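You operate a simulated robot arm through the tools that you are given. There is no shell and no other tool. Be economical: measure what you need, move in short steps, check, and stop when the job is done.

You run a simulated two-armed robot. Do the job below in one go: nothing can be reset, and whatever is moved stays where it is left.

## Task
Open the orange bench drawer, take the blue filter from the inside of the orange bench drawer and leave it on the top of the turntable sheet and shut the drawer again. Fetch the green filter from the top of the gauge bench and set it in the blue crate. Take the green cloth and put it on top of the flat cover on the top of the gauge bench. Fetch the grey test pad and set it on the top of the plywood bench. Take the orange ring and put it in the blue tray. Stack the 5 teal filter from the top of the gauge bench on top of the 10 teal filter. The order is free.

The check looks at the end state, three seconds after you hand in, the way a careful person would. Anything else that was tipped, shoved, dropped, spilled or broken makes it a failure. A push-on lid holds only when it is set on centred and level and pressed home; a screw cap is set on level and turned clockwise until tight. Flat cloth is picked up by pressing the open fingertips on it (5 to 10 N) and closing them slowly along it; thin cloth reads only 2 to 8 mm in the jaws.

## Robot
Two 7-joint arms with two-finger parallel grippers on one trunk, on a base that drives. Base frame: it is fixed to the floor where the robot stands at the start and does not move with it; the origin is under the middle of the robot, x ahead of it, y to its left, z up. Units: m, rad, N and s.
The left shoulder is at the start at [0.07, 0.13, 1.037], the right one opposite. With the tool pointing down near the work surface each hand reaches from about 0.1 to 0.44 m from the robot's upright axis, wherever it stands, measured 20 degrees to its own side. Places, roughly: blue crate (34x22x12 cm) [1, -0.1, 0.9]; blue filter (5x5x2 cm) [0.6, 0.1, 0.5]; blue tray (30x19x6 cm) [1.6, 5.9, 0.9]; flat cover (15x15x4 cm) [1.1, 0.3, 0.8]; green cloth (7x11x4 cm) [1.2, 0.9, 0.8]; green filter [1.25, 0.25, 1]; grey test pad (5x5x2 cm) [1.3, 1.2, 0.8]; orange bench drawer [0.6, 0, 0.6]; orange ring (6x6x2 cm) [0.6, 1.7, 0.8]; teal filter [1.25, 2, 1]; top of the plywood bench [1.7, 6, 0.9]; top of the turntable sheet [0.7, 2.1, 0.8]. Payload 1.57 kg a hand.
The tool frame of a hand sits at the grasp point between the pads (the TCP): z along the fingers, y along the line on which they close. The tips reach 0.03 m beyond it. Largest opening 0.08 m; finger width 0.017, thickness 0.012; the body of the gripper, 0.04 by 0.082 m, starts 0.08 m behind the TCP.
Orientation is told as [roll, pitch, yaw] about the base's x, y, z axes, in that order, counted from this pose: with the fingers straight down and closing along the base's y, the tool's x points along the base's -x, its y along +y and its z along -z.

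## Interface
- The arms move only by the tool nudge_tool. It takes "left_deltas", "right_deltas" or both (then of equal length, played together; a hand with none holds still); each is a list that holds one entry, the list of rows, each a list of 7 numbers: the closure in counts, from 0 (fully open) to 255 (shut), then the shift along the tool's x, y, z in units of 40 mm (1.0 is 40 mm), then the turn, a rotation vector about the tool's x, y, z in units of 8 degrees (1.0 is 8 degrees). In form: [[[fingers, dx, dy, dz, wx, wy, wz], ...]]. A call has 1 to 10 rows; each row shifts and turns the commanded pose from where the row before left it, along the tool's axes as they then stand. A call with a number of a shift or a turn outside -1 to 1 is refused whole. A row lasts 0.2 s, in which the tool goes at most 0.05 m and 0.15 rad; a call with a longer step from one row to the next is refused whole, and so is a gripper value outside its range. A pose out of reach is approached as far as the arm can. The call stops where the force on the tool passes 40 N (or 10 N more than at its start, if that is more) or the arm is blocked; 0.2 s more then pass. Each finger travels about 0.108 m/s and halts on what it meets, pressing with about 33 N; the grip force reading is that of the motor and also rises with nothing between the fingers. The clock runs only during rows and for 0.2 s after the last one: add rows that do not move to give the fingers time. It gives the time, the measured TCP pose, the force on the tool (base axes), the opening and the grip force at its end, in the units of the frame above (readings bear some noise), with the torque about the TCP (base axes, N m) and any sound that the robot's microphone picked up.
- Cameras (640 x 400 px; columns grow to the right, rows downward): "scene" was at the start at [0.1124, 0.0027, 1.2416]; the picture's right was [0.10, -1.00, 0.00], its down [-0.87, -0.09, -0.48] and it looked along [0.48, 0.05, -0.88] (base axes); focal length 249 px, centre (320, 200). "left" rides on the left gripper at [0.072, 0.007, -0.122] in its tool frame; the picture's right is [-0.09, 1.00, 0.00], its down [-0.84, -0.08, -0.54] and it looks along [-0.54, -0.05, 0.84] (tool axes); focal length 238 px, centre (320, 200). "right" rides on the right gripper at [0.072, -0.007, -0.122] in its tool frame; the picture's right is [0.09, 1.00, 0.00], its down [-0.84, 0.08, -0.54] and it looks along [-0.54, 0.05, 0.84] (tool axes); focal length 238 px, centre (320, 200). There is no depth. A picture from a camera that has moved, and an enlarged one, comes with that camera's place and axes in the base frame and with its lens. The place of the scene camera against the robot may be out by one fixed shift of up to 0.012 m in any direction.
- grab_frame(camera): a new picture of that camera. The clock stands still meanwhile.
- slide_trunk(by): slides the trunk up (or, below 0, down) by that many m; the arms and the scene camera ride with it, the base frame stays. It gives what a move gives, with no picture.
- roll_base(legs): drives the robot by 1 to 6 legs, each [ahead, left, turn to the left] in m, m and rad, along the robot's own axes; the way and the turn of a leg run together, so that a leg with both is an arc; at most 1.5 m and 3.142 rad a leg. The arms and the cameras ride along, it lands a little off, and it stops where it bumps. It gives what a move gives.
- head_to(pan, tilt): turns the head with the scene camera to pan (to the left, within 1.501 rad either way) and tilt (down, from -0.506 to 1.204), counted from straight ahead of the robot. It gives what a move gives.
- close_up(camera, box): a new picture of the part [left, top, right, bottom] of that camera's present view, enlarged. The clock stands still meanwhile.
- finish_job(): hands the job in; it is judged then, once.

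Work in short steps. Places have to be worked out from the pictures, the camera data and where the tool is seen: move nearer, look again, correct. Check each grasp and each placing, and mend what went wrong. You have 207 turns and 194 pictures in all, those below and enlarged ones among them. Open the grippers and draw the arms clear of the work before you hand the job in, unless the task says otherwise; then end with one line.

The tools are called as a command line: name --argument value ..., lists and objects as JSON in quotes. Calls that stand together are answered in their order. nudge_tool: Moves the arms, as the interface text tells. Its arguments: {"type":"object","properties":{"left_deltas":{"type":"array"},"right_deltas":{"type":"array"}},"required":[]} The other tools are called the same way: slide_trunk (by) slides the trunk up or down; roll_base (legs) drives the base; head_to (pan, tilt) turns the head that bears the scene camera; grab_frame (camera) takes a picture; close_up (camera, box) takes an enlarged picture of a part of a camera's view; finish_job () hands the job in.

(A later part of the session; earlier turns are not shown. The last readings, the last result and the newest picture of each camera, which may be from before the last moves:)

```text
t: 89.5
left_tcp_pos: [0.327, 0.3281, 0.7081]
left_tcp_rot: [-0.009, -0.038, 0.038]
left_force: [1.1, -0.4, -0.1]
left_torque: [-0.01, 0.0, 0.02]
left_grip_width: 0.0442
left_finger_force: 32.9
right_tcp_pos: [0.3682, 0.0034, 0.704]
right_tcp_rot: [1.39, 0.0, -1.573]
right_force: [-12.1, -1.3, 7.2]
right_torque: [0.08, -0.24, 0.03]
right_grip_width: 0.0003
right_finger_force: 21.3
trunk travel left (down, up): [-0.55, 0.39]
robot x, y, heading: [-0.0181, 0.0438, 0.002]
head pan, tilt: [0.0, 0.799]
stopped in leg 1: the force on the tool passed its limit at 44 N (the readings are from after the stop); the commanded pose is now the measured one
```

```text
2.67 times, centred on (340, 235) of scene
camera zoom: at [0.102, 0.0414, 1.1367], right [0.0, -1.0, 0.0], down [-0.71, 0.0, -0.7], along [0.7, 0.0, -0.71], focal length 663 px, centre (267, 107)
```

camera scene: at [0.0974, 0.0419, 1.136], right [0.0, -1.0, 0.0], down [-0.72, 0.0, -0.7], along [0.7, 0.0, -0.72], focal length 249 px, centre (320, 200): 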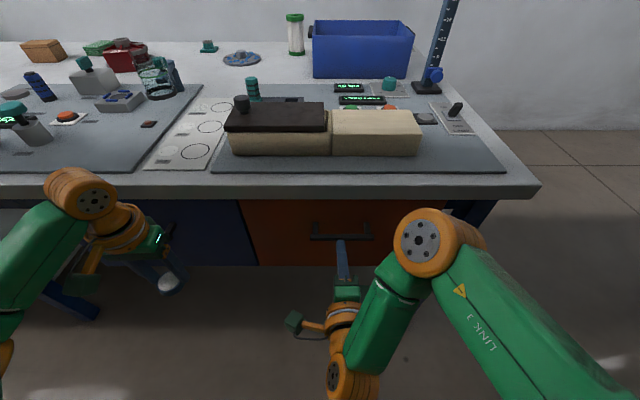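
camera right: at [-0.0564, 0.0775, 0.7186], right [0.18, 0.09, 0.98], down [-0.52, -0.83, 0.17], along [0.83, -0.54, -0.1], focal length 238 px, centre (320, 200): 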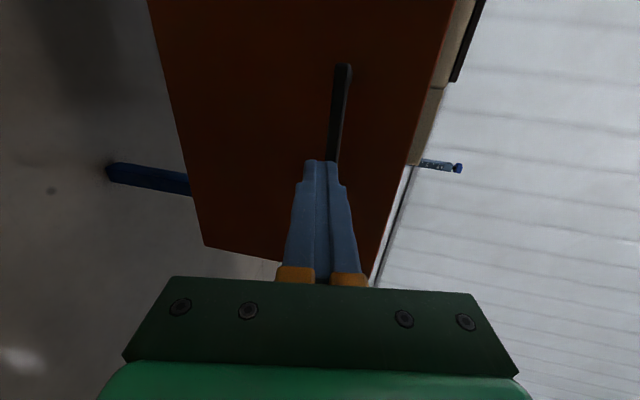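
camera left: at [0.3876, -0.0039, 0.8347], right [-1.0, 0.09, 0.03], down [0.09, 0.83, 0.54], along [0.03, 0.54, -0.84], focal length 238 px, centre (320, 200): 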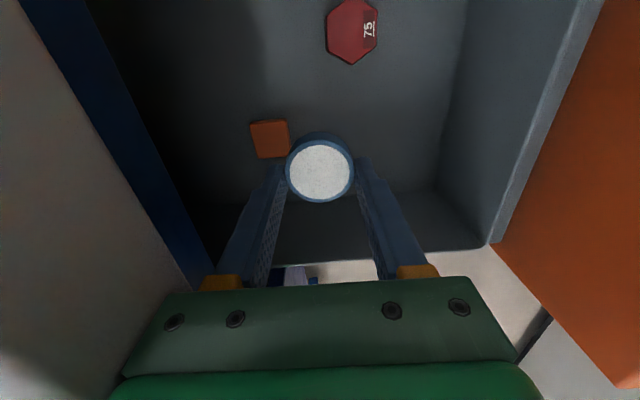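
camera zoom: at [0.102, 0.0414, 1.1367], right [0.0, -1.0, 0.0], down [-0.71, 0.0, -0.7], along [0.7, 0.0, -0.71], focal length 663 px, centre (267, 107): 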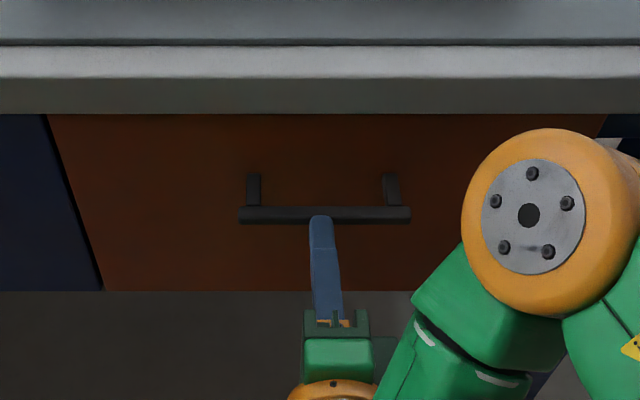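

The drawer is shut against its stop. I back off, raise the trunk, and drive left toward the turntable sheet.

roll_base --legs '[[-0.3, 0, 0]]'

nudge_tool --right_deltas '[[[0, 0, 0, 0, 1, 0, 0], [0, 0, 0, 0, 1, 0, 0], [0, 0, 0, 0, 1, 0, 0], [0, 0, 0, 0, 1, 0, 0], [0, 0, 0, 0, 1, 0, 0], [0, 0, 0, 0, 1, 0, 0], [0, 0, 0, 0, 1, 0, 0], [0, 0, 0, 0, 1, 0, 0], [0, 0, 0, 0, 1, 0, 0], [0, 0, 0, 0, 0.95, 0, 0]]]'

slide_trunk --by 0.3

roll_base --legs '[[0, 1.4, 0], [0, 0.6, 0]]'

head_to --pan 0 --tilt 0.7

grab_frame --camera "scene"

```text
t: 91.5
left_tcp_pos: [0.0293, 0.3293, 0.7075]
left_tcp_rot: [-0.009, -0.034, 0.043]
left_force: [0.4, 0.3, -0.9]
left_torque: [-0.02, 0.01, 0.05]
left_grip_width: 0.0441
left_finger_force: 32.9
right_tcp_pos: [0.0713, 0.0053, 0.702]
right_tcp_rot: [1.385, 0.002, -1.572]
right_force: [0.1, -0.5, 0.4]
right_torque: [0.0, -0.03, -0.02]
right_grip_width: 0.0002
right_finger_force: 21.1
trunk travel left (down, up): [-0.55, 0.39]
robot x, y, heading: [-0.3208, 0.0489, 0.01]
head pan, tilt: [0.0, 0.799]
```

```text
t: 93.7
left_tcp_pos: [0.0292, 0.3294, 0.7069]
left_tcp_rot: [-0.009, -0.032, 0.043]
left_force: [-0.6, 0.1, -0.2]
left_torque: [0.04, 0.02, 0.0]
left_grip_width: 0.0444
left_finger_force: 33.1
right_tcp_pos: [0.0708, 0.0045, 0.7016]
right_tcp_rot: [-0.008, -0.001, -1.57]
right_force: [0.8, 0.0, -0.5]
right_torque: [0.01, -0.01, 0.0]
right_grip_width: 0.0802
right_finger_force: 0.0
trunk travel left (down, up): [-0.55, 0.39]
robot x, y, heading: [-0.3227, 0.0448, 0.006]
head pan, tilt: [0.0, 0.799]
```

```text
t: 96.7
left_tcp_pos: [0.0293, 0.3302, 1.0064]
left_tcp_rot: [-0.008, -0.033, 0.043]
left_force: [0.1, 0.4, -0.1]
left_torque: [0.01, -0.02, -0.01]
left_grip_width: 0.0443
left_finger_force: 33.1
right_tcp_pos: [0.0703, 0.0044, 1.0024]
right_tcp_rot: [-0.007, 0.0, -1.573]
right_force: [0.0, 0.2, 0.4]
right_torque: [-0.01, 0.02, -0.01]
right_grip_width: 0.0802
right_finger_force: 0.1
trunk travel left (down, up): [-0.85, 0.09]
robot x, y, heading: [-0.3194, 0.0455, 0.002]
head pan, tilt: [0.0, 0.799]
```

```text
t: 106.7
left_tcp_pos: [0.0253, 2.3289, 1.007]
left_tcp_rot: [-0.007, -0.033, 0.037]
left_force: [0.7, 0.0, -0.6]
left_torque: [-0.03, 0.01, 0.02]
left_grip_width: 0.0442
left_finger_force: 33.0
right_tcp_pos: [0.0634, 2.0039, 1.0026]
right_tcp_rot: [-0.005, 0.0, -1.577]
right_force: [-0.2, -0.8, -0.4]
right_torque: [0.04, 0.01, -0.01]
right_grip_width: 0.0799
right_finger_force: 0.1
trunk travel left (down, up): [-0.85, 0.09]
robot x, y, heading: [-0.3321, 2.0431, -0.003]
head pan, tilt: [0.0, 0.799]
```

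```text
t: 107.4
left_tcp_pos: [0.0245, 2.3285, 1.0065]
left_tcp_rot: [-0.008, -0.033, 0.036]
left_force: [-0.7, 0.0, 0.4]
left_torque: [-0.01, 0.01, 0.01]
left_grip_width: 0.0443
left_finger_force: 33.3
right_tcp_pos: [0.0645, 2.0029, 1.0021]
right_tcp_rot: [-0.005, 0.0, -1.577]
right_force: [0.5, 0.0, 0.0]
right_torque: [0.02, 0.02, -0.01]
right_grip_width: 0.0801
right_finger_force: 0.0
trunk travel left (down, up): [-0.85, 0.09]
robot x, y, heading: [-0.3297, 2.0452, -0.001]
head pan, tilt: [0.0, 0.7]
```

```text
147 pictures are left
camera scene: at [-0.1954, 2.0422, 1.4442], right [0.0, -1.0, 0.0], down [-0.64, 0.0, -0.76], along [0.76, 0.0, -0.64], focal length 249 px, centre (320, 200)
```

scene: 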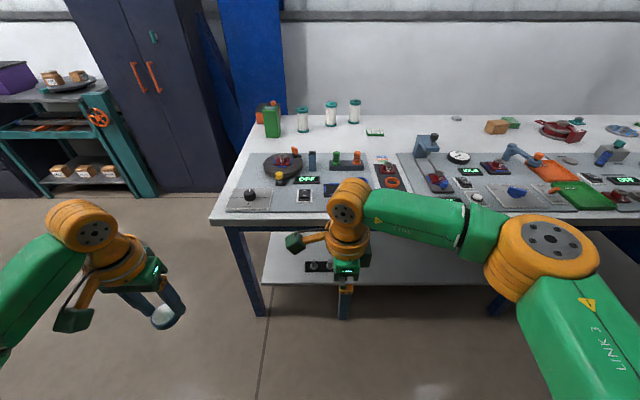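

The turntable station is ahead. I enlarge it.

close_up --camera "scene" --box '[210, 90, 420, 220]'

close_up --camera "scene" --box '[390, 90, 640, 245]'

```text
3.05 times, centred on (315, 155) of scene
camera zoom: at [-0.1954, 2.0422, 1.4442], right [0.0, -1.0, 0.0], down [-0.64, 0.0, -0.76], along [0.76, 0.0, -0.64], focal length 758 px, centre (335, 337)
```

zoom: 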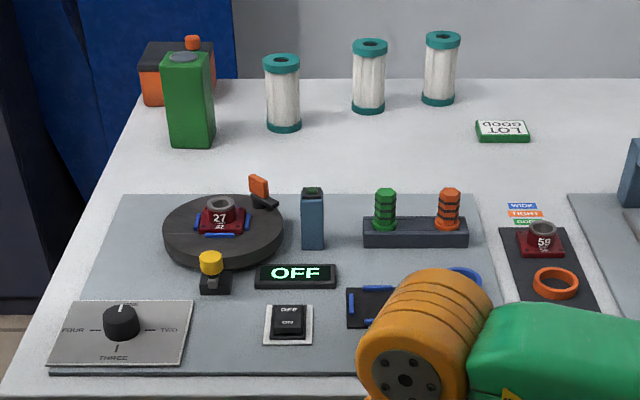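

```text
2.56 times, centred on (515, 168) of scene
camera zoom: at [-0.1954, 2.0422, 1.4442], right [0.0, -1.0, 0.0], down [-0.64, 0.0, -0.76], along [0.76, 0.0, -0.64], focal length 636 px, centre (-179, 283)
```

zoom: 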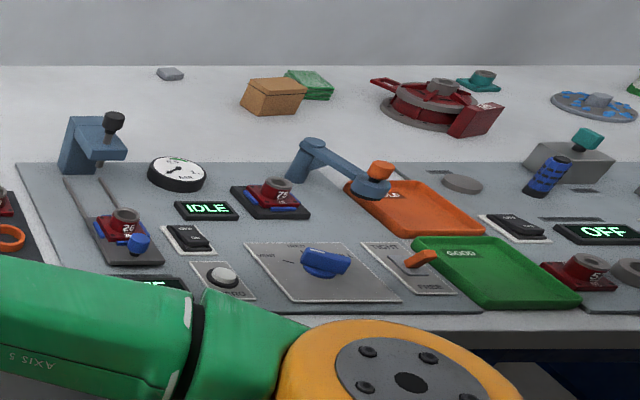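

The orange ring is at y≈1.8 on a black sheet. I shift the right hand out of the way and come closer to find a free spot on the sheet.

nudge_tool --right_deltas '[[[0, -0.9, -0.5, -0.4, 0, 0, 0], [0, -0.9, -0.5, -0.4, 0, 0, 0], [0, -0.9, -0.5, -0.4, 0, 0, 0], [0, -0.9, -0.5, -0.4, 0, 0, 0], [0, -0.9, -0.5, -0.4, 0, 0, 0]]]'

roll_base --legs '[[0.25, 0, 0]]'

head_to --pan 0 --tilt 0.85

grab_frame --camera "scene"

close_up --camera "scene" --box '[200, 80, 440, 230]'

```text
t: 108.6
left_tcp_pos: [0.0234, 2.3273, 1.0084]
left_tcp_rot: [-0.007, -0.036, 0.036]
left_force: [0.3, -0.5, -0.7]
left_torque: [0.05, 0.01, 0.0]
left_grip_width: 0.0443
left_finger_force: 33.2
right_tcp_pos: [-0.0385, 1.8246, 1.0819]
right_tcp_rot: [-0.003, 0.0, -1.579]
right_force: [0.8, -0.3, -0.4]
right_torque: [0.01, -0.02, -0.02]
right_grip_width: 0.0799
right_finger_force: 0.1
trunk travel left (down, up): [-0.85, 0.09]
robot x, y, heading: [-0.33, 2.0444, -0.006]
head pan, tilt: [0.0, 0.7]
```

```text
t: 110.4
left_tcp_pos: [0.2743, 2.3283, 1.0088]
left_tcp_rot: [-0.009, -0.035, 0.037]
left_force: [0.3, 0.0, -1.0]
left_torque: [-0.02, 0.0, -0.01]
left_grip_width: 0.0442
left_finger_force: 33.5
right_tcp_pos: [0.2134, 1.8252, 1.0827]
right_tcp_rot: [-0.003, 0.001, -1.575]
right_force: [-0.9, -0.6, 0.0]
right_torque: [-0.03, 0.03, -0.05]
right_grip_width: 0.08
right_finger_force: 0.1
trunk travel left (down, up): [-0.85, 0.09]
robot x, y, heading: [-0.0756, 2.0465, -0.003]
head pan, tilt: [0.0, 0.7]
```

```text
t: 111.1
left_tcp_pos: [0.2756, 2.3287, 1.0072]
left_tcp_rot: [-0.009, -0.035, 0.037]
left_force: [0.2, 0.4, -0.9]
left_torque: [0.01, 0.01, -0.03]
left_grip_width: 0.0441
left_finger_force: 32.9
right_tcp_pos: [0.215, 1.8255, 1.0813]
right_tcp_rot: [-0.005, 0.0, -1.577]
right_force: [0.5, 0.9, -0.4]
right_torque: [0.0, 0.01, 0.01]
right_grip_width: 0.08
right_finger_force: 0.0
trunk travel left (down, up): [-0.85, 0.09]
robot x, y, heading: [-0.0768, 2.0448, -0.002]
head pan, tilt: [0.0, 0.85]
```

```text
144 pictures are left
camera scene: at [0.0492, 2.0418, 1.432], right [0.0, -1.0, 0.0], down [-0.75, 0.0, -0.66], along [0.66, 0.0, -0.75], focal length 249 px, centre (320, 200)
```

scene: 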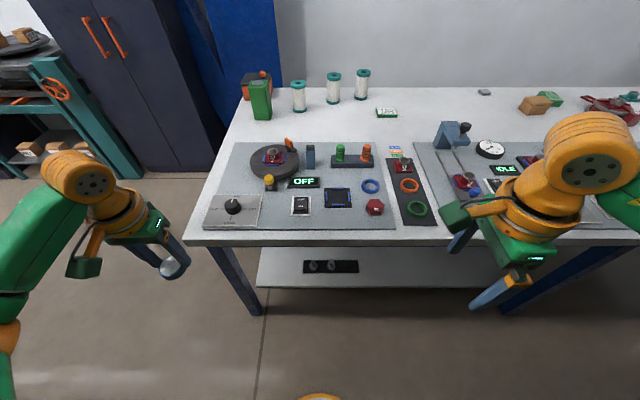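

```text
2.67 times, centred on (320, 155) of scene
camera zoom: at [0.0492, 2.0418, 1.432], right [0.0, -1.0, 0.0], down [-0.75, 0.0, -0.66], along [0.66, 0.0, -0.75], focal length 663 px, centre (320, 320)
```

zoom: 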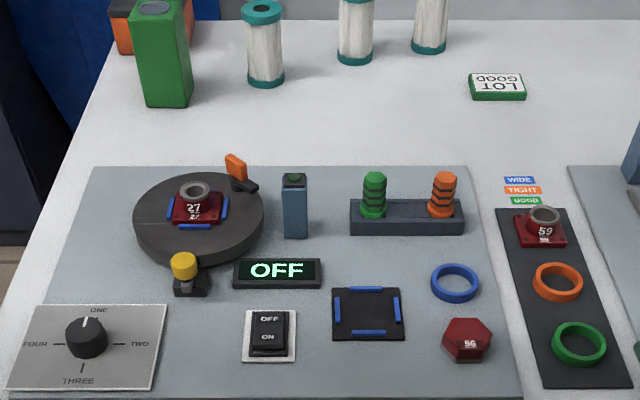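

There's a free patch on the sheet at about [0.555, 2.182], between the knob panel and the rocker switch. I turn the left tool so it closes along x and drive closer.

nudge_tool --left_deltas '[[[225, 0, 0, 0, 0, 0, -1], [225, 0, 0, 0, 0, 0, -1], [225, 0, 0, 0, 0, 0, -1], [225, 0, 0, 0, 0, 0, -1], [225, 0, 0, 0, 0, 0, -1], [225, 0, 0, 0, 0, 0, -1], [225, 0, 0, 0, 0, 0, -1], [225, 0, 0, 0, 0, 0, -1], [225, 0, 0, 0, 0, 0, -1], [225, 0, 0, 0, 0, 0, -1]]]'

roll_base --legs '[[0.2, 0, 0]]'

```text
t: 113.3
left_tcp_pos: [0.2755, 2.3282, 1.0064]
left_tcp_rot: [-0.033, 0.003, 1.436]
left_force: [0.6, -0.4, 0.0]
left_torque: [0.04, 0.03, -0.01]
left_grip_width: 0.0441
left_finger_force: 32.6
right_tcp_pos: [0.2148, 1.8253, 1.0823]
right_tcp_rot: [-0.005, 0.001, -1.576]
right_force: [0.1, -0.3, 0.3]
right_torque: [0.0, 0.0, 0.04]
right_grip_width: 0.08
right_finger_force: 0.0
trunk travel left (down, up): [-0.85, 0.09]
robot x, y, heading: [-0.0797, 2.0456, -0.004]
head pan, tilt: [0.0, 0.85]
```

```text
t: 114.9
left_tcp_pos: [0.4732, 2.3278, 1.0091]
left_tcp_rot: [-0.036, 0.002, 1.434]
left_force: [-0.3, 0.0, -0.6]
left_torque: [0.03, -0.03, -0.01]
left_grip_width: 0.0442
left_finger_force: 33.1
right_tcp_pos: [0.4124, 1.8252, 1.0837]
right_tcp_rot: [-0.001, 0.0, -1.579]
right_force: [-0.1, 0.5, 0.1]
right_torque: [0.03, -0.01, -0.02]
right_grip_width: 0.08
right_finger_force: 0.1
trunk travel left (down, up): [-0.85, 0.09]
robot x, y, heading: [0.1208, 2.0459, -0.005]
head pan, tilt: [0.0, 0.85]
```

I move the left hand above the patch and lower the trunk.

nudge_tool --left_deltas '[[[225, 0.67, -0.5, 0, -0.25, 0, 0], [225, 0.67, -0.5, 0, 0, 0, 0], [225, 0.67, -0.5, 0, 0, 0, 0], [225, 0.67, -0.5, 0, 0, 0, 0], [225, 0.67, -0.5, 0, 0, 0, 0], [225, 0, 0, 0, 0, 0, -0.97]]]'

slide_trunk --by -0.08

grab_frame --camera "left"

grab_frame --camera "scene"

```text
t: 116.3
left_tcp_pos: [0.5566, 2.182, 1.0076]
left_tcp_rot: [0.002, 0.002, 1.567]
left_force: [0.5, 0.6, -0.7]
left_torque: [0.01, 0.01, 0.02]
left_grip_width: 0.0443
left_finger_force: 33.2
right_tcp_pos: [0.4152, 1.8262, 1.0831]
right_tcp_rot: [-0.007, 0.0, -1.576]
right_force: [0.3, -0.2, -0.2]
right_torque: [-0.01, -0.03, 0.02]
right_grip_width: 0.0799
right_finger_force: 0.1
trunk travel left (down, up): [-0.85, 0.09]
robot x, y, heading: [0.1261, 2.0462, -0.001]
head pan, tilt: [0.0, 0.85]
```

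```text
t: 117.5
left_tcp_pos: [0.5562, 2.1823, 0.9279]
left_tcp_rot: [0.002, 0.003, 1.569]
left_force: [-0.9, 0.3, -0.8]
left_torque: [-0.01, 0.02, -0.01]
left_grip_width: 0.0443
left_finger_force: 33.2
right_tcp_pos: [0.4144, 1.826, 1.0009]
right_tcp_rot: [-0.005, -0.001, -1.579]
right_force: [-0.4, -0.7, -0.1]
right_torque: [0.03, -0.01, 0.0]
right_grip_width: 0.0798
right_finger_force: 0.1
trunk travel left (down, up): [-0.77, 0.17]
robot x, y, heading: [0.1241, 2.0441, -0.003]
head pan, tilt: [0.0, 0.85]
```

```text
142 pictures are left
camera left: at [0.5503, 2.1102, 1.0508], right [-1.0, 0.09, 0.0], down [0.08, 0.84, 0.54], along [0.05, 0.54, -0.84], focal length 238 px, centre (320, 200)
```

left: 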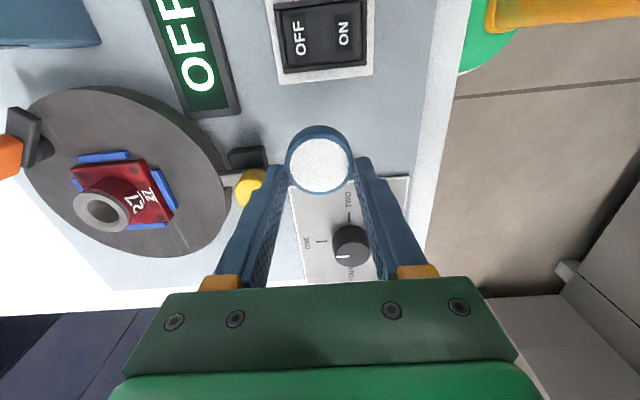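

```text
141 pictures are left
camera scene: at [0.2489, 2.0414, 1.352], right [0.0, -1.0, 0.0], down [-0.75, 0.0, -0.66], along [0.66, 0.0, -0.75], focal length 249 px, centre (320, 200)
```

scene: 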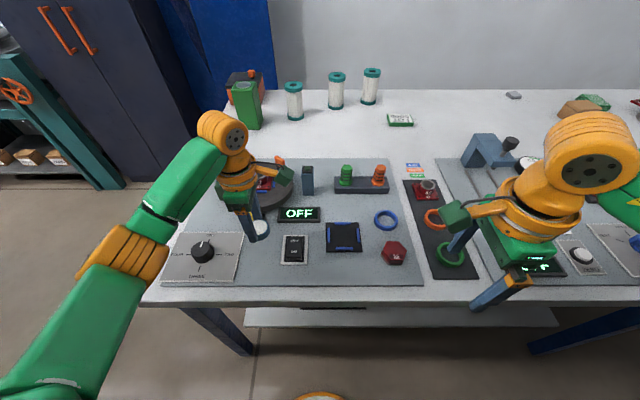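

The patch below is free. I shift 10 mm toward the front edge and descend to just above the sheet.

nudge_tool --left_deltas '[[[225, 0, 0.25, 0.5, 0, 0, 0], [225, 0, 0, 0.5, 0, 0, 0], [225, 0, 0, 0.5, 0, 0, 0], [225, 0, 0, 0.25, 0, 0, 0]]]'

grab_frame --camera "left"

```text
t: 118.5
left_tcp_pos: [0.543, 2.1797, 0.8632]
left_tcp_rot: [-0.008, 0.003, 1.569]
left_force: [5.2, 1.3, 29.9]
left_torque: [-0.1, -0.01, -0.01]
left_grip_width: 0.0447
left_finger_force: 33.2
right_tcp_pos: [0.4111, 1.8249, 1.0041]
right_tcp_rot: [0.001, 0.002, -1.577]
right_force: [-0.2, 0.5, -0.1]
right_torque: [-0.04, 0.05, -0.01]
right_grip_width: 0.0802
right_finger_force: 0.1
trunk travel left (down, up): [-0.77, 0.17]
robot x, y, heading: [0.1239, 2.0449, -0.001]
head pan, tilt: [0.0, 0.85]
```

```text
140 pictures are left
camera left: at [0.537, 2.1089, 0.9848], right [-1.0, 0.09, -0.01], down [0.07, 0.84, 0.54], along [0.06, 0.54, -0.84], focal length 238 px, centre (320, 200)
```

left: 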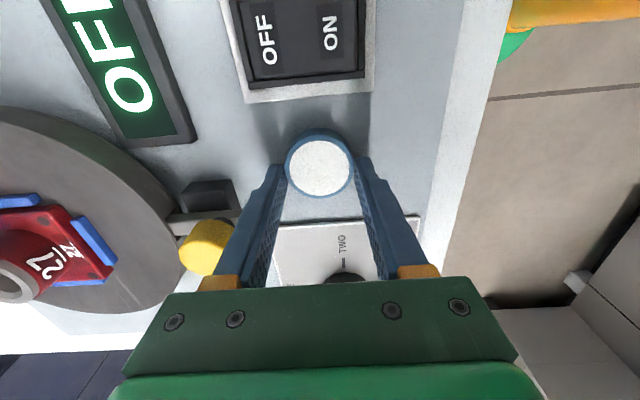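

It's in contact with the sheet (30 N). I ease off 2 mm and open the fingers slowly.

nudge_tool --left_deltas '[[[225, 0, 0, -0.06, 0, 0, 0], [150, 0, 0, 0, 0, 0, 0], [110, 0, 0, 0, 0, 0, 0], [70, 0, 0, 0, 0, 0, 0], [70, 0, 0, 0, 0, 0, 0], [70, 0, 0, -0.5, 0, 0, 0], [70, 0, 0, -0.9, 0, 0, 0], [70, 0, 0, -0.9, 0, 0, 0]]]'

grab_frame --camera "left"

```text
t: 120.3
left_tcp_pos: [0.5447, 2.1836, 0.9534]
left_tcp_rot: [0.0, 0.002, 1.57]
left_force: [0.0, -0.2, -0.7]
left_torque: [0.0, -0.01, 0.0]
left_grip_width: 0.0582
left_finger_force: 0.1
right_tcp_pos: [0.4143, 1.8261, 1.0017]
right_tcp_rot: [-0.007, -0.001, -1.579]
right_force: [0.6, -0.7, -0.4]
right_torque: [0.01, 0.0, -0.02]
right_grip_width: 0.08
right_finger_force: 0.0
trunk travel left (down, up): [-0.77, 0.17]
robot x, y, heading: [0.122, 2.046, -0.006]
head pan, tilt: [0.0, 0.85]
```

```text
139 pictures are left
camera left: at [0.5394, 2.1117, 1.0762], right [-1.0, 0.09, 0.0], down [0.08, 0.84, 0.54], along [0.05, 0.54, -0.84], focal length 238 px, centre (320, 200)
```

left: 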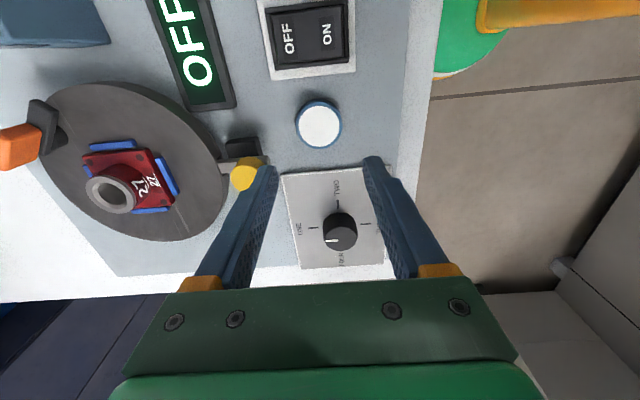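

The blue filter is on the sheet. Next are the items at the back of the bench, which I can only reach from behind it. I drive around the right end.

nudge_tool --left_deltas '[[[0, 0, 0.9, -0.5, 0, 0, 0], [0, 0, 0.9, -0.5, 0, 0, 0], [0, 0, 0.9, -0.5, 0, 0, 0]]]'

roll_base --legs '[[-0.45, 0, 0], [0, -1.5, 0], [0, -1.5, 0]]'

head_to --pan 0.0 --tilt 0.45

grab_frame --camera "scene"

```text
t: 121.1
left_tcp_pos: [0.4358, 2.1826, 1.0134]
left_tcp_rot: [0.001, 0.001, 1.568]
left_force: [0.3, 0.2, -0.8]
left_torque: [0.04, -0.03, 0.02]
left_grip_width: 0.08
left_finger_force: 0.0
right_tcp_pos: [0.4131, 1.8249, 1.0035]
right_tcp_rot: [-0.004, 0.0, -1.578]
right_force: [0.4, 0.4, 0.6]
right_torque: [0.01, 0.0, -0.04]
right_grip_width: 0.0799
right_finger_force: 0.0
trunk travel left (down, up): [-0.77, 0.17]
robot x, y, heading: [0.1212, 2.0443, -0.002]
head pan, tilt: [0.0, 0.85]
```

```text
t: 137.8
left_tcp_pos: [-0.0244, -0.812, 1.013]
left_tcp_rot: [0.003, 0.003, 1.563]
left_force: [0.3, 0.2, 0.9]
left_torque: [0.01, 0.0, -0.04]
left_grip_width: 0.08
left_finger_force: 0.0
right_tcp_pos: [-0.0484, -1.1702, 1.0024]
right_tcp_rot: [-0.006, 0.001, -1.583]
right_force: [0.1, 0.7, -0.9]
right_torque: [0.02, 0.02, 0.02]
right_grip_width: 0.0796
right_finger_force: 0.0
trunk travel left (down, up): [-0.77, 0.17]
robot x, y, heading: [-0.3403, -0.9504, -0.009]
head pan, tilt: [0.0, 0.85]
```

```text
t: 138.7
left_tcp_pos: [-0.0234, -0.8128, 1.0125]
left_tcp_rot: [0.004, 0.003, 1.565]
left_force: [-0.1, -0.5, 0.2]
left_torque: [0.03, -0.03, 0.02]
left_grip_width: 0.08
left_finger_force: 0.2
right_tcp_pos: [-0.0487, -1.1694, 1.0013]
right_tcp_rot: [-0.004, 0.001, -1.584]
right_force: [0.5, 0.5, 0.5]
right_torque: [0.0, -0.01, 0.0]
right_grip_width: 0.0802
right_finger_force: 0.1
trunk travel left (down, up): [-0.77, 0.17]
robot x, y, heading: [-0.3379, -0.9505, -0.006]
head pan, tilt: [0.0, 0.45]
```

```text
138 pictures are left
camera scene: at [-0.1997, -0.9529, 1.3864], right [-0.01, -1.0, 0.0], down [-0.44, 0.0, -0.9], along [0.9, -0.01, -0.44], focal length 249 px, centre (320, 200)
```

scene: 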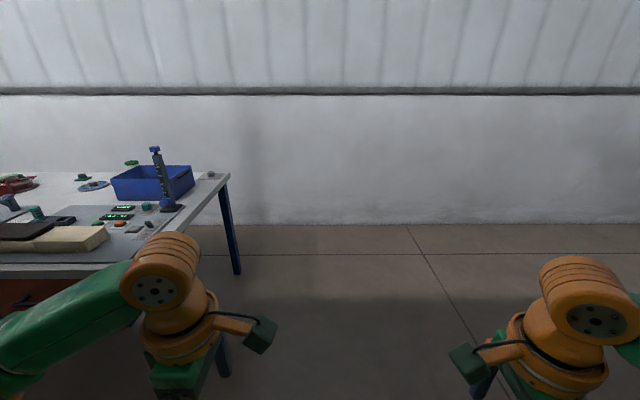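

The wall is at x≈2.04 and the bench's back edge at x≈1.36, so there's a 0.68 m aisle. I raise the trunk, drive around, turn to face the bench, and enter.

slide_trunk --by 0.16

roll_base --legs '[[1.5, 0, 0], [0.54, 0, 0], [0, 0, 3.14]]'

head_to --pan -0.6 --tilt 0.6

grab_frame --camera "scene"

```text
t: 140.5
left_tcp_pos: [-0.0233, -0.8126, 1.1734]
left_tcp_rot: [0.003, 0.002, 1.565]
left_force: [-0.5, -0.4, -0.5]
left_torque: [0.02, -0.05, -0.03]
left_grip_width: 0.0799
left_finger_force: 0.0
right_tcp_pos: [-0.049, -1.1695, 1.1633]
right_tcp_rot: [-0.006, 0.0, -1.581]
right_force: [-0.9, 0.5, -0.5]
right_torque: [0.0, 0.0, 0.02]
right_grip_width: 0.08
right_finger_force: 0.1
trunk travel left (down, up): [-0.93, 0.01]
robot x, y, heading: [-0.3372, -0.9466, -0.008]
head pan, tilt: [0.0, 0.45]
```

```text
t: 153.0
left_tcp_pos: [1.8925, -0.6812, 1.1736]
left_tcp_rot: [-0.001, 0.0, 2.131]
left_force: [-0.9, 0.0, -0.5]
left_torque: [0.04, 0.0, 0.03]
left_grip_width: 0.0801
left_finger_force: 0.1
right_tcp_pos: [2.0646, -0.9999, 1.1626]
right_tcp_rot: [-0.01, -0.008, -1.026]
right_force: [-0.9, -4.5, -0.3]
right_torque: [0.53, -0.14, -0.05]
right_grip_width: 0.08
right_finger_force: 0.1
trunk travel left (down, up): [-0.93, 0.01]
robot x, y, heading: [1.7014, -0.9629, 0.561]
head pan, tilt: [0.0, 0.45]
stopped in leg 3: the force on the tool passed its limit at 97 N (the readings are from after the stop); the commanded pose is now the measured one
```

```text
t: 154.0
left_tcp_pos: [1.8928, -0.6816, 1.1738]
left_tcp_rot: [0.0, -0.002, 2.133]
left_force: [0.3, -0.9, 0.3]
left_torque: [0.0, -0.02, -0.02]
left_grip_width: 0.0802
left_finger_force: 0.1
right_tcp_pos: [2.0647, -0.9999, 1.1621]
right_tcp_rot: [-0.008, -0.009, -1.024]
right_force: [-2.4, -5.4, -1.1]
right_torque: [0.51, -0.16, -0.06]
right_grip_width: 0.0799
right_finger_force: 0.0
trunk travel left (down, up): [-0.93, 0.01]
robot x, y, heading: [1.701, -0.9634, 0.565]
head pan, tilt: [-0.6, 0.6]
```

```text
137 pictures are left
camera scene: at [1.8282, -0.9475, 1.5331], right [-0.04, -1.0, 0.0], down [-0.56, 0.02, -0.83], along [0.82, -0.03, -0.56], focal length 249 px, centre (320, 200)
```

scene: 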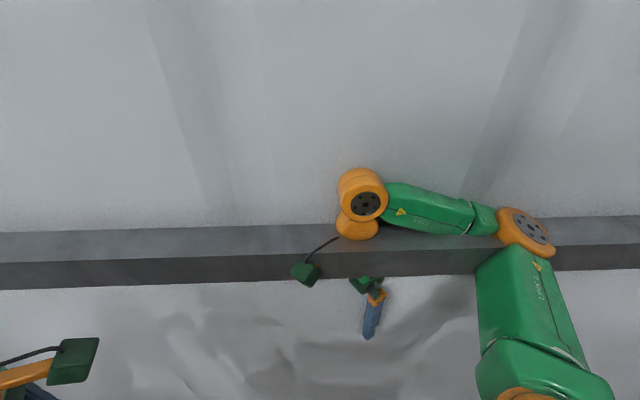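

My turn brought the right hand against the wall ledge. I back straight away, then finish turning in the open.

roll_base --legs '[[-0.5, 0, 0], [0, 0, 2.575]]'

grab_frame --camera "scene"

```text
t: 163.0
left_tcp_pos: [0.9584, -1.3696, 1.1728]
left_tcp_rot: [0.002, 0.001, -1.57]
left_force: [-0.1, 0.5, -0.4]
left_torque: [0.0, 0.04, 0.01]
left_grip_width: 0.0799
left_finger_force: 0.0
right_tcp_pos: [0.9834, -1.0089, 1.1616]
right_tcp_rot: [-0.01, -0.009, 1.556]
right_force: [0.2, -0.1, -0.5]
right_torque: [0.0, 0.02, 0.01]
right_grip_width: 0.0798
right_finger_force: 0.1
trunk travel left (down, up): [-0.93, 0.01]
robot x, y, heading: [1.2741, -1.2272, -3.141]
head pan, tilt: [-0.6, 0.6]
```

```text
136 pictures are left
camera scene: at [1.1479, -1.1861, 1.5329], right [0.56, 0.83, 0.0], down [0.47, -0.32, -0.82], along [-0.68, 0.47, -0.57], focal length 249 px, centre (320, 200)
```

scene: 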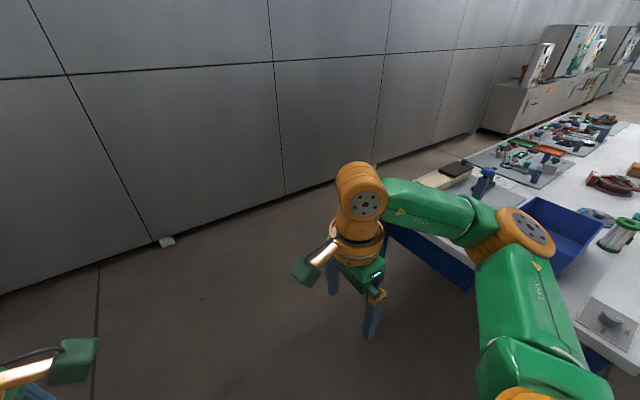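

Heading is now π. I back into the aisle line (x≈1.70) and strafe in to y≈−0.05.

roll_base --legs '[[-0.41, 0, 0], [0, -1.2, 0]]'

head_to --pan 0 --tilt 0.9

grab_frame --camera "scene"

```text
t: 171.2
left_tcp_pos: [1.365, -0.1681, 1.172]
left_tcp_rot: [0.002, 0.004, -1.571]
left_force: [-0.8, 0.8, -0.1]
left_torque: [0.02, 0.03, -0.03]
left_grip_width: 0.0799
left_finger_force: 0.1
right_tcp_pos: [1.3888, 0.1933, 1.1618]
right_tcp_rot: [-0.012, -0.009, 1.554]
right_force: [-0.3, -0.2, -0.4]
right_torque: [-0.01, -0.01, 0.01]
right_grip_width: 0.0798
right_finger_force: 0.1
trunk travel left (down, up): [-0.93, 0.01]
robot x, y, heading: [1.678, -0.0286, 3.14]
head pan, tilt: [-0.6, 0.6]
```

```text
t: 172.2
left_tcp_pos: [1.3651, -0.1672, 1.1722]
left_tcp_rot: [0.002, 0.002, -1.571]
left_force: [0.3, 0.5, 0.1]
left_torque: [0.01, 0.0, 0.0]
left_grip_width: 0.0799
left_finger_force: 0.0
right_tcp_pos: [1.3891, 0.1929, 1.1618]
right_tcp_rot: [-0.011, -0.007, 1.553]
right_force: [0.4, 0.1, -0.3]
right_torque: [-0.01, 0.01, 0.07]
right_grip_width: 0.0798
right_finger_force: 0.0
trunk travel left (down, up): [-0.93, 0.01]
robot x, y, heading: [1.6812, -0.0291, 3.146]
head pan, tilt: [0.0, 0.901]
```

```text
135 pictures are left
camera scene: at [1.5513, -0.0328, 1.5082], right [0.0, 1.0, 0.0], down [0.78, 0.0, -0.62], along [-0.62, 0.0, -0.78], focal length 249 px, centre (320, 200)
```

scene: 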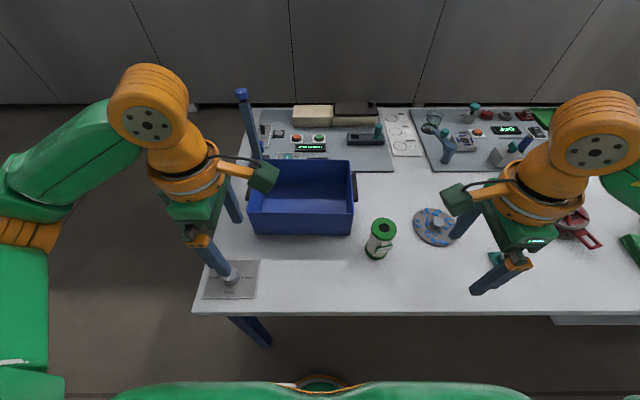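

The view from behind is good. Green filter at about [1.213, 0.135], top z≈0.97; crate spans x 0.92–1.13, y −0.23…0.06. I enlarge to measure the filter.

close_up --camera "scene" --box '[300, 190, 460, 290]'

grab_frame --camera "right"

```text
4.00 times, centred on (380, 240) of scene
camera zoom: at [1.5513, -0.0328, 1.5082], right [0.0, 1.0, 0.0], down [0.78, 0.0, -0.62], along [-0.62, 0.0, -0.78], focal length 994 px, centre (80, 40)
```

zoom: 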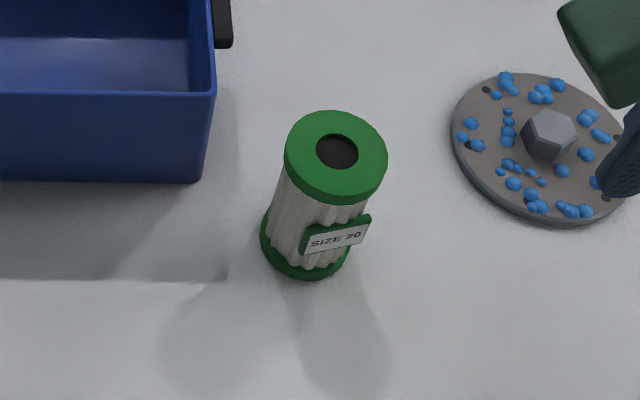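

```text
133 pictures are left
camera right: at [1.3938, 0.1214, 1.2836], right [-1.0, -0.07, -0.01], down [-0.07, 0.83, 0.55], along [-0.03, 0.55, -0.84], focal length 238 px, centre (320, 200)
```

right: 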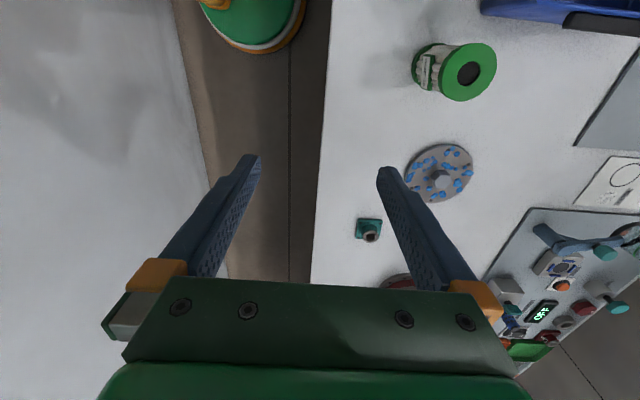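

Triangulated: the filter's top centre is [1.20, 0.141, 0.935], cap ⌀≈66 mm. I drive 0.1 m closer and bring the right hand above it.

roll_base --legs '[[0.1, 0, 0]]'

nudge_tool --right_deltas '[[[0, 0.44, 0.73, 0, 0, 0, 0], [0, 0.44, 0.73, 0, 0, 0, 0], [0, 0.44, 0.73, 0, 0, 0, 0], [0, 0, 0, 0.8, 0, 0, 0], [0, 0, 0, 0.8, 0, 0, 0]]]'

grab_frame --camera "right"

```text
t: 173.4
left_tcp_pos: [1.2717, -0.1651, 1.1754]
left_tcp_rot: [-0.006, 0.002, -1.573]
left_force: [0.3, 0.0, 0.7]
left_torque: [0.03, 0.07, -0.02]
left_grip_width: 0.0799
left_finger_force: 0.1
right_tcp_pos: [1.2964, 0.1941, 1.1647]
right_tcp_rot: [-0.006, -0.009, 1.554]
right_force: [1.0, -0.8, 0.9]
right_torque: [0.03, 0.02, -0.02]
right_grip_width: 0.0801
right_finger_force: 0.0
trunk travel left (down, up): [-0.93, 0.01]
robot x, y, heading: [1.5799, -0.0309, 3.138]
head pan, tilt: [0.0, 0.901]
```

```text
t: 174.6
left_tcp_pos: [1.2664, -0.166, 1.173]
left_tcp_rot: [0.0, 0.002, -1.573]
left_force: [-0.2, 0.1, -0.6]
left_torque: [0.03, -0.01, 0.02]
left_grip_width: 0.0801
left_finger_force: 0.1
right_tcp_pos: [1.202, 0.144, 1.0971]
right_tcp_rot: [-0.01, -0.009, 1.554]
right_force: [0.7, 0.2, 0.9]
right_torque: [-0.02, 0.01, -0.01]
right_grip_width: 0.0801
right_finger_force: 0.0
trunk travel left (down, up): [-0.93, 0.01]
robot x, y, heading: [1.5796, -0.0283, 3.136]
head pan, tilt: [0.0, 0.901]
```

```text
132 pictures are left
camera right: at [1.2066, 0.0714, 1.2185], right [-1.0, -0.07, -0.01], down [-0.07, 0.83, 0.55], along [-0.03, 0.55, -0.84], focal length 238 px, centre (320, 200)
```

right: 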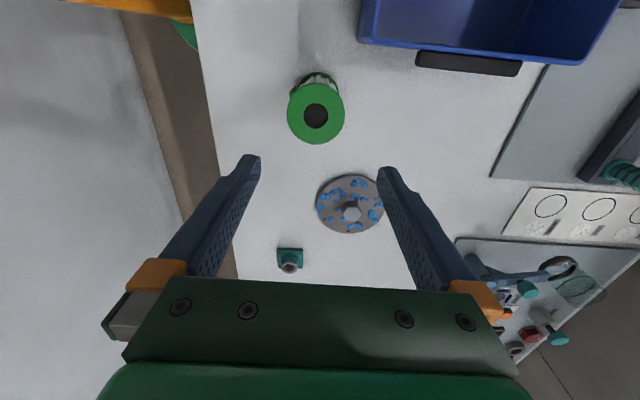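

The filter sits at [1.210, 0.138]. I correct and go down until the tips are just above the cap, and check.

nudge_tool --right_deltas '[[[0, 0.15, -0.2, 0.6, 0, 0, 0], [0, 0, 0, 0.7, 0, 0, 0], [0, 0, 0, 0.7, 0, 0, 0], [0, 0, 0, 0.7, 0, 0, 0], [0, 0, 0, 0, 0, 0, 0]]]'

grab_frame --camera "right"

```text
t: 175.8
left_tcp_pos: [1.2643, -0.1671, 1.1735]
left_tcp_rot: [0.004, 0.001, -1.571]
left_force: [-0.3, 0.7, -0.4]
left_torque: [-0.01, -0.02, 0.0]
left_grip_width: 0.0802
left_finger_force: 0.1
right_tcp_pos: [1.2114, 0.1384, 0.9892]
right_tcp_rot: [-0.012, -0.009, 1.552]
right_force: [0.7, -0.4, 0.5]
right_torque: [0.01, 0.0, -0.04]
right_grip_width: 0.0801
right_finger_force: 0.0
trunk travel left (down, up): [-0.93, 0.01]
robot x, y, heading: [1.5818, -0.0273, 3.138]
head pan, tilt: [0.0, 0.901]
```

```text
131 pictures are left
camera right: at [1.2157, 0.0658, 1.1104], right [-1.0, -0.07, -0.01], down [-0.07, 0.83, 0.55], along [-0.03, 0.55, -0.84], focal length 238 px, centre (320, 200)
```

right: 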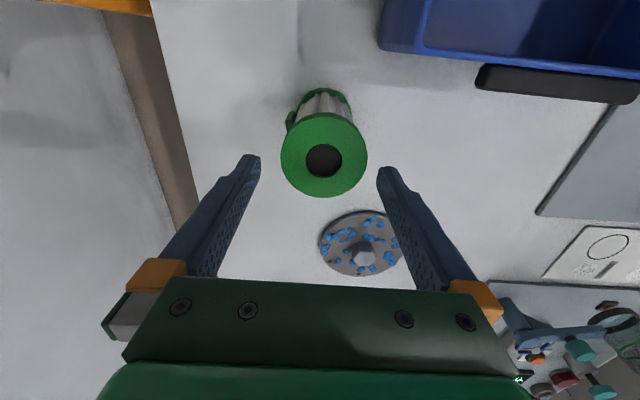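

Centred within 5 mm. I go down 70 mm and close.

nudge_tool --right_deltas '[[[0, -0.1, 0, 0.5, 0, 0, 0], [0, 0, 0, 0.6, 0, 0, 0], [0, 0, 0, 0.6, 0, 0, 0], [0, 0, 0, 0.05, 0, 0, 0], [60, 0, 0, 0, 0, 0, 0], [110, 0, 0, 0, 0, 0, 0], [130, 0, 0, 0, 0, 0, 0]]]'

grab_frame --camera "right"

```text
t: 177.4
left_tcp_pos: [1.2643, -0.1675, 1.1727]
left_tcp_rot: [0.002, 0.002, -1.571]
left_force: [-0.2, 0.3, -0.5]
left_torque: [0.0, 0.04, -0.01]
left_grip_width: 0.08
left_finger_force: 0.0
right_tcp_pos: [1.2116, 0.143, 0.9198]
right_tcp_rot: [-0.01, -0.009, 1.553]
right_force: [-1.8, 0.2, 1.9]
right_torque: [0.0, 0.22, -0.02]
right_grip_width: 0.0636
right_finger_force: 33.1
trunk travel left (down, up): [-0.93, 0.01]
robot x, y, heading: [1.5797, -0.0269, 3.141]
head pan, tilt: [0.0, 0.901]
```

```text
130 pictures are left
camera right: at [1.2163, 0.0702, 1.0404], right [-1.0, -0.07, -0.01], down [-0.07, 0.83, 0.55], along [-0.03, 0.55, -0.84], focal length 238 px, centre (320, 200)
```

right: 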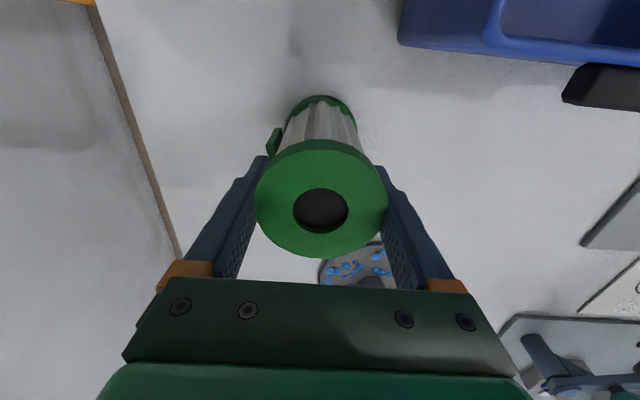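

The filter is held (63.6 mm). I lift it clear, tuck the left arm outward, and drive around to the bench's right end, where the crate is within reach.

nudge_tool --right_deltas '[[[135, 0, 0, -0.9, 0, 0, 0], [135, 0, 0, -0.9, 0, 0, 0], [135, 0, 0, -0.9, 0, 0, 0], [135, 0, 0, -0.9, 0, 0, 0], [135, 0, 0, -0.9, 0, 0, 0]]]' --left_deltas '[[[0, -0.9, 0.5, 0, 0, 0, 0], [0, -0.9, 0.5, 0, 0, 0, 0], [0, -0.9, 0.5, 0, 0, 0, 0], [0, -0.9, 0.5, 0, 0, 0, 0], [0, 0, 0, 0, 0, 0, 0]]]'

grab_frame --camera "right"

```text
t: 178.6
left_tcp_pos: [1.3464, -0.3118, 1.1738]
left_tcp_rot: [0.002, 0.002, -1.57]
left_force: [0.9, 0.2, 0.8]
left_torque: [-0.01, -0.02, -0.02]
left_grip_width: 0.0804
left_finger_force: 0.1
right_tcp_pos: [1.2118, 0.1416, 1.0993]
right_tcp_rot: [-0.01, -0.01, 1.553]
right_force: [0.4, 0.5, -2.0]
right_torque: [0.03, 0.0, 0.01]
right_grip_width: 0.0636
right_finger_force: 33.3
trunk travel left (down, up): [-0.93, 0.01]
robot x, y, heading: [1.5816, -0.0294, 3.138]
head pan, tilt: [0.0, 0.901]
```

```text
129 pictures are left
camera right: at [1.2148, 0.0687, 1.2216], right [-1.0, -0.07, -0.01], down [-0.07, 0.83, 0.55], along [-0.03, 0.55, -0.84], focal length 238 px, centre (320, 200)
```

right: 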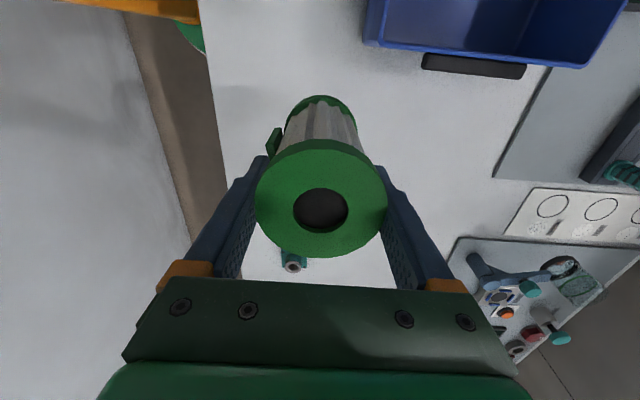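

The filter is lifted cleanly. I drive out and around to face the bench's right end.

roll_base --legs '[[-0.1, 0, 0], [0, 1.0, 0], [0.62, 0, 0], [0, 0, -1.571]]'

grab_frame --camera "scene"

```text
t: 191.5
left_tcp_pos: [0.7808, -0.8166, 1.1743]
left_tcp_rot: [0.0, 0.001, -3.129]
left_force: [-0.1, 0.0, 0.4]
left_torque: [0.01, -0.03, 0.0]
left_grip_width: 0.08
left_finger_force: 0.1
right_tcp_pos: [1.2316, -0.6748, 1.1008]
right_tcp_rot: [-0.012, -0.011, -0.004]
right_force: [0.0, 0.5, -2.6]
right_torque: [0.0, -0.03, 0.01]
right_grip_width: 0.0633
right_finger_force: 32.7
trunk travel left (down, up): [-0.93, 0.01]
robot x, y, heading: [1.0654, -1.0485, 1.583]
head pan, tilt: [0.0, 0.901]
```

```text
128 pictures are left
camera scene: at [1.0617, -0.925, 1.5081], right [1.0, 0.01, 0.0], down [0.01, -0.78, -0.62], along [-0.01, 0.62, -0.78], focal length 249 px, centre (320, 200)
```

scene: 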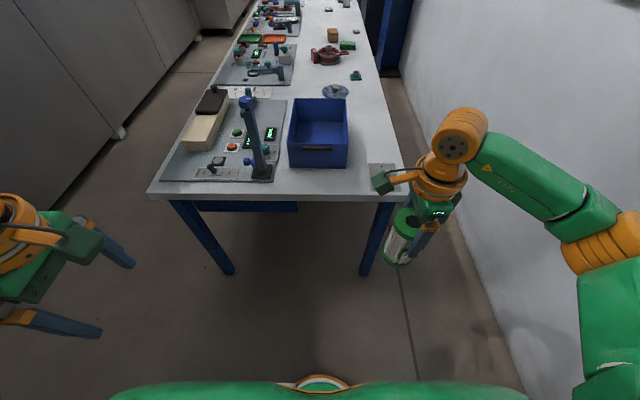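

The crate is ahead. I strafe 0.13 m left and drive up to the edge in two steps.

roll_base --legs '[[0, 0.11, -0.012], [0.42, 0, 0]]'

grab_frame --camera "scene"

grab_frame --camera "right"

```text
t: 194.8
left_tcp_pos: [0.6739, -0.3949, 1.1739]
left_tcp_rot: [-0.001, 0.002, -3.138]
left_force: [0.1, 0.3, 0.3]
left_torque: [0.03, -0.02, 0.01]
left_grip_width: 0.0802
left_finger_force: 0.0
right_tcp_pos: [1.126, -0.2576, 1.1003]
right_tcp_rot: [-0.008, -0.01, -0.013]
right_force: [-0.7, -0.8, -2.9]
right_torque: [0.02, 0.0, -0.01]
right_grip_width: 0.0636
right_finger_force: 32.8
trunk travel left (down, up): [-0.93, 0.01]
robot x, y, heading: [0.9566, -0.6277, 1.573]
head pan, tilt: [0.0, 0.901]
```

```text
127 pictures are left
camera scene: at [0.9529, -0.5078, 1.5083], right [1.0, 0.0, 0.0], down [0.0, -0.78, -0.62], along [0.0, 0.62, -0.78], focal length 249 px, centre (320, 200)
```

scene: 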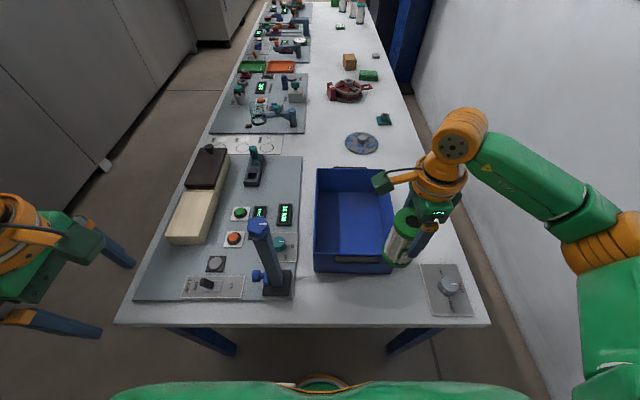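

```text
126 pictures are left
camera right: at [1.0523, -0.2622, 1.2219], right [-0.08, 1.0, -0.01], down [0.83, 0.07, 0.55], along [0.55, 0.03, -0.84], focal length 238 px, centre (320, 200)
```

right: 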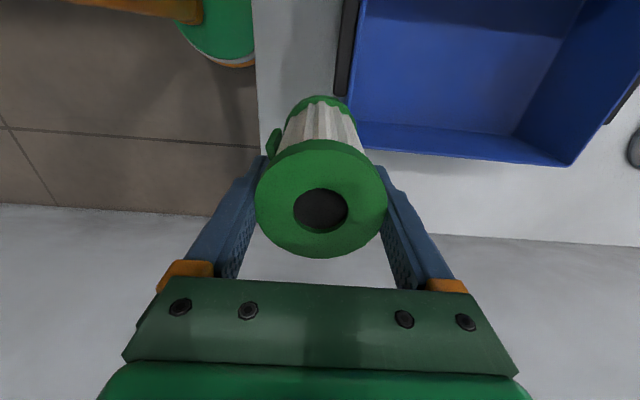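

Crate inside: x≈0.945–1.13, y≈−0.225…0.075. I drive 0.08 m closer and move the filter above about [1.04, −0.13].

roll_base --legs '[[0.08, 0, 0]]'

nudge_tool --right_deltas '[[[135, 0.72, 0.4, 0, 0, 0, 0], [135, 0.72, 0.4, 0, 0, 0, 0], [135, 0.72, 0.4, 0, 0, 0, 0], [135, 0, 0, 0, 0, 0, 0]]]'

grab_frame --camera "right"

grab_frame --camera "scene"

```text
t: 195.9
left_tcp_pos: [0.6737, -0.3221, 1.1759]
left_tcp_rot: [-0.006, 0.001, -3.138]
left_force: [0.3, -0.2, 0.4]
left_torque: [0.07, 0.01, 0.0]
left_grip_width: 0.0798
left_finger_force: 0.1
right_tcp_pos: [1.125, -0.1839, 1.1018]
right_tcp_rot: [-0.003, -0.009, -0.013]
right_force: [0.1, -1.5, -2.1]
right_torque: [0.05, -0.05, -0.02]
right_grip_width: 0.0634
right_finger_force: 33.4
trunk travel left (down, up): [-0.93, 0.01]
robot x, y, heading: [0.9519, -0.5491, 1.575]
head pan, tilt: [0.0, 0.901]
```

```text
t: 196.9
left_tcp_pos: [0.6728, -0.3146, 1.1727]
left_tcp_rot: [0.003, 0.003, -3.138]
left_force: [0.3, 0.5, -0.7]
left_torque: [0.0, 0.02, 0.0]
left_grip_width: 0.0798
left_finger_force: 0.0
right_tcp_pos: [1.0386, -0.1267, 1.0987]
right_tcp_rot: [-0.013, -0.009, -0.013]
right_force: [0.9, 0.0, -2.4]
right_torque: [-0.01, 0.0, 0.03]
right_grip_width: 0.0636
right_finger_force: 33.4
trunk travel left (down, up): [-0.93, 0.01]
robot x, y, heading: [0.9552, -0.5491, 1.572]
head pan, tilt: [0.0, 0.901]
```

```text
125 pictures are left
camera right: at [0.9661, -0.1296, 1.2195], right [-0.08, 1.0, -0.01], down [0.83, 0.07, 0.55], along [0.55, 0.03, -0.84], focal length 238 px, centre (320, 200)
```

right: 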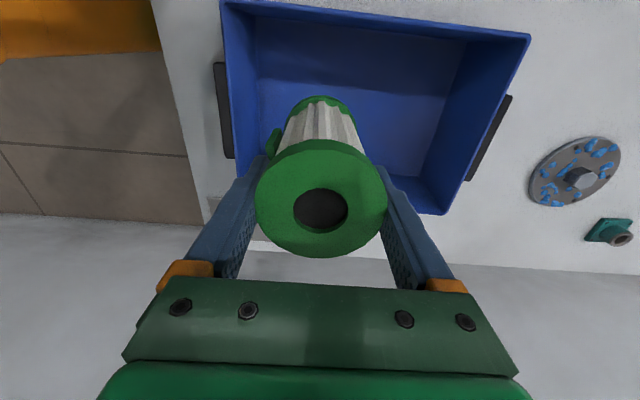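

```text
124 pictures are left
camera scene: at [0.9529, -0.4238, 1.5079], right [1.0, 0.0, 0.0], down [0.0, -0.78, -0.62], along [0.0, 0.62, -0.78], focal length 249 px, centre (320, 200)
```

scene: 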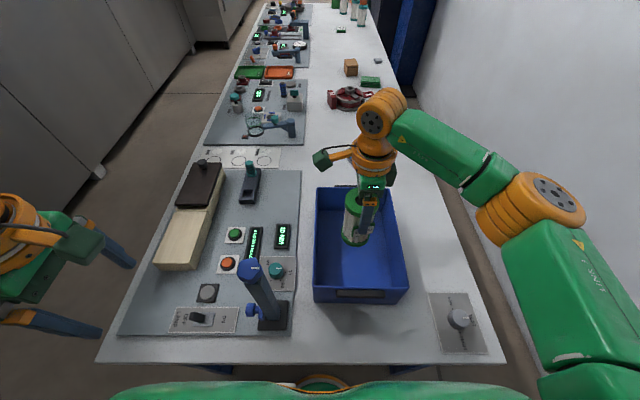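

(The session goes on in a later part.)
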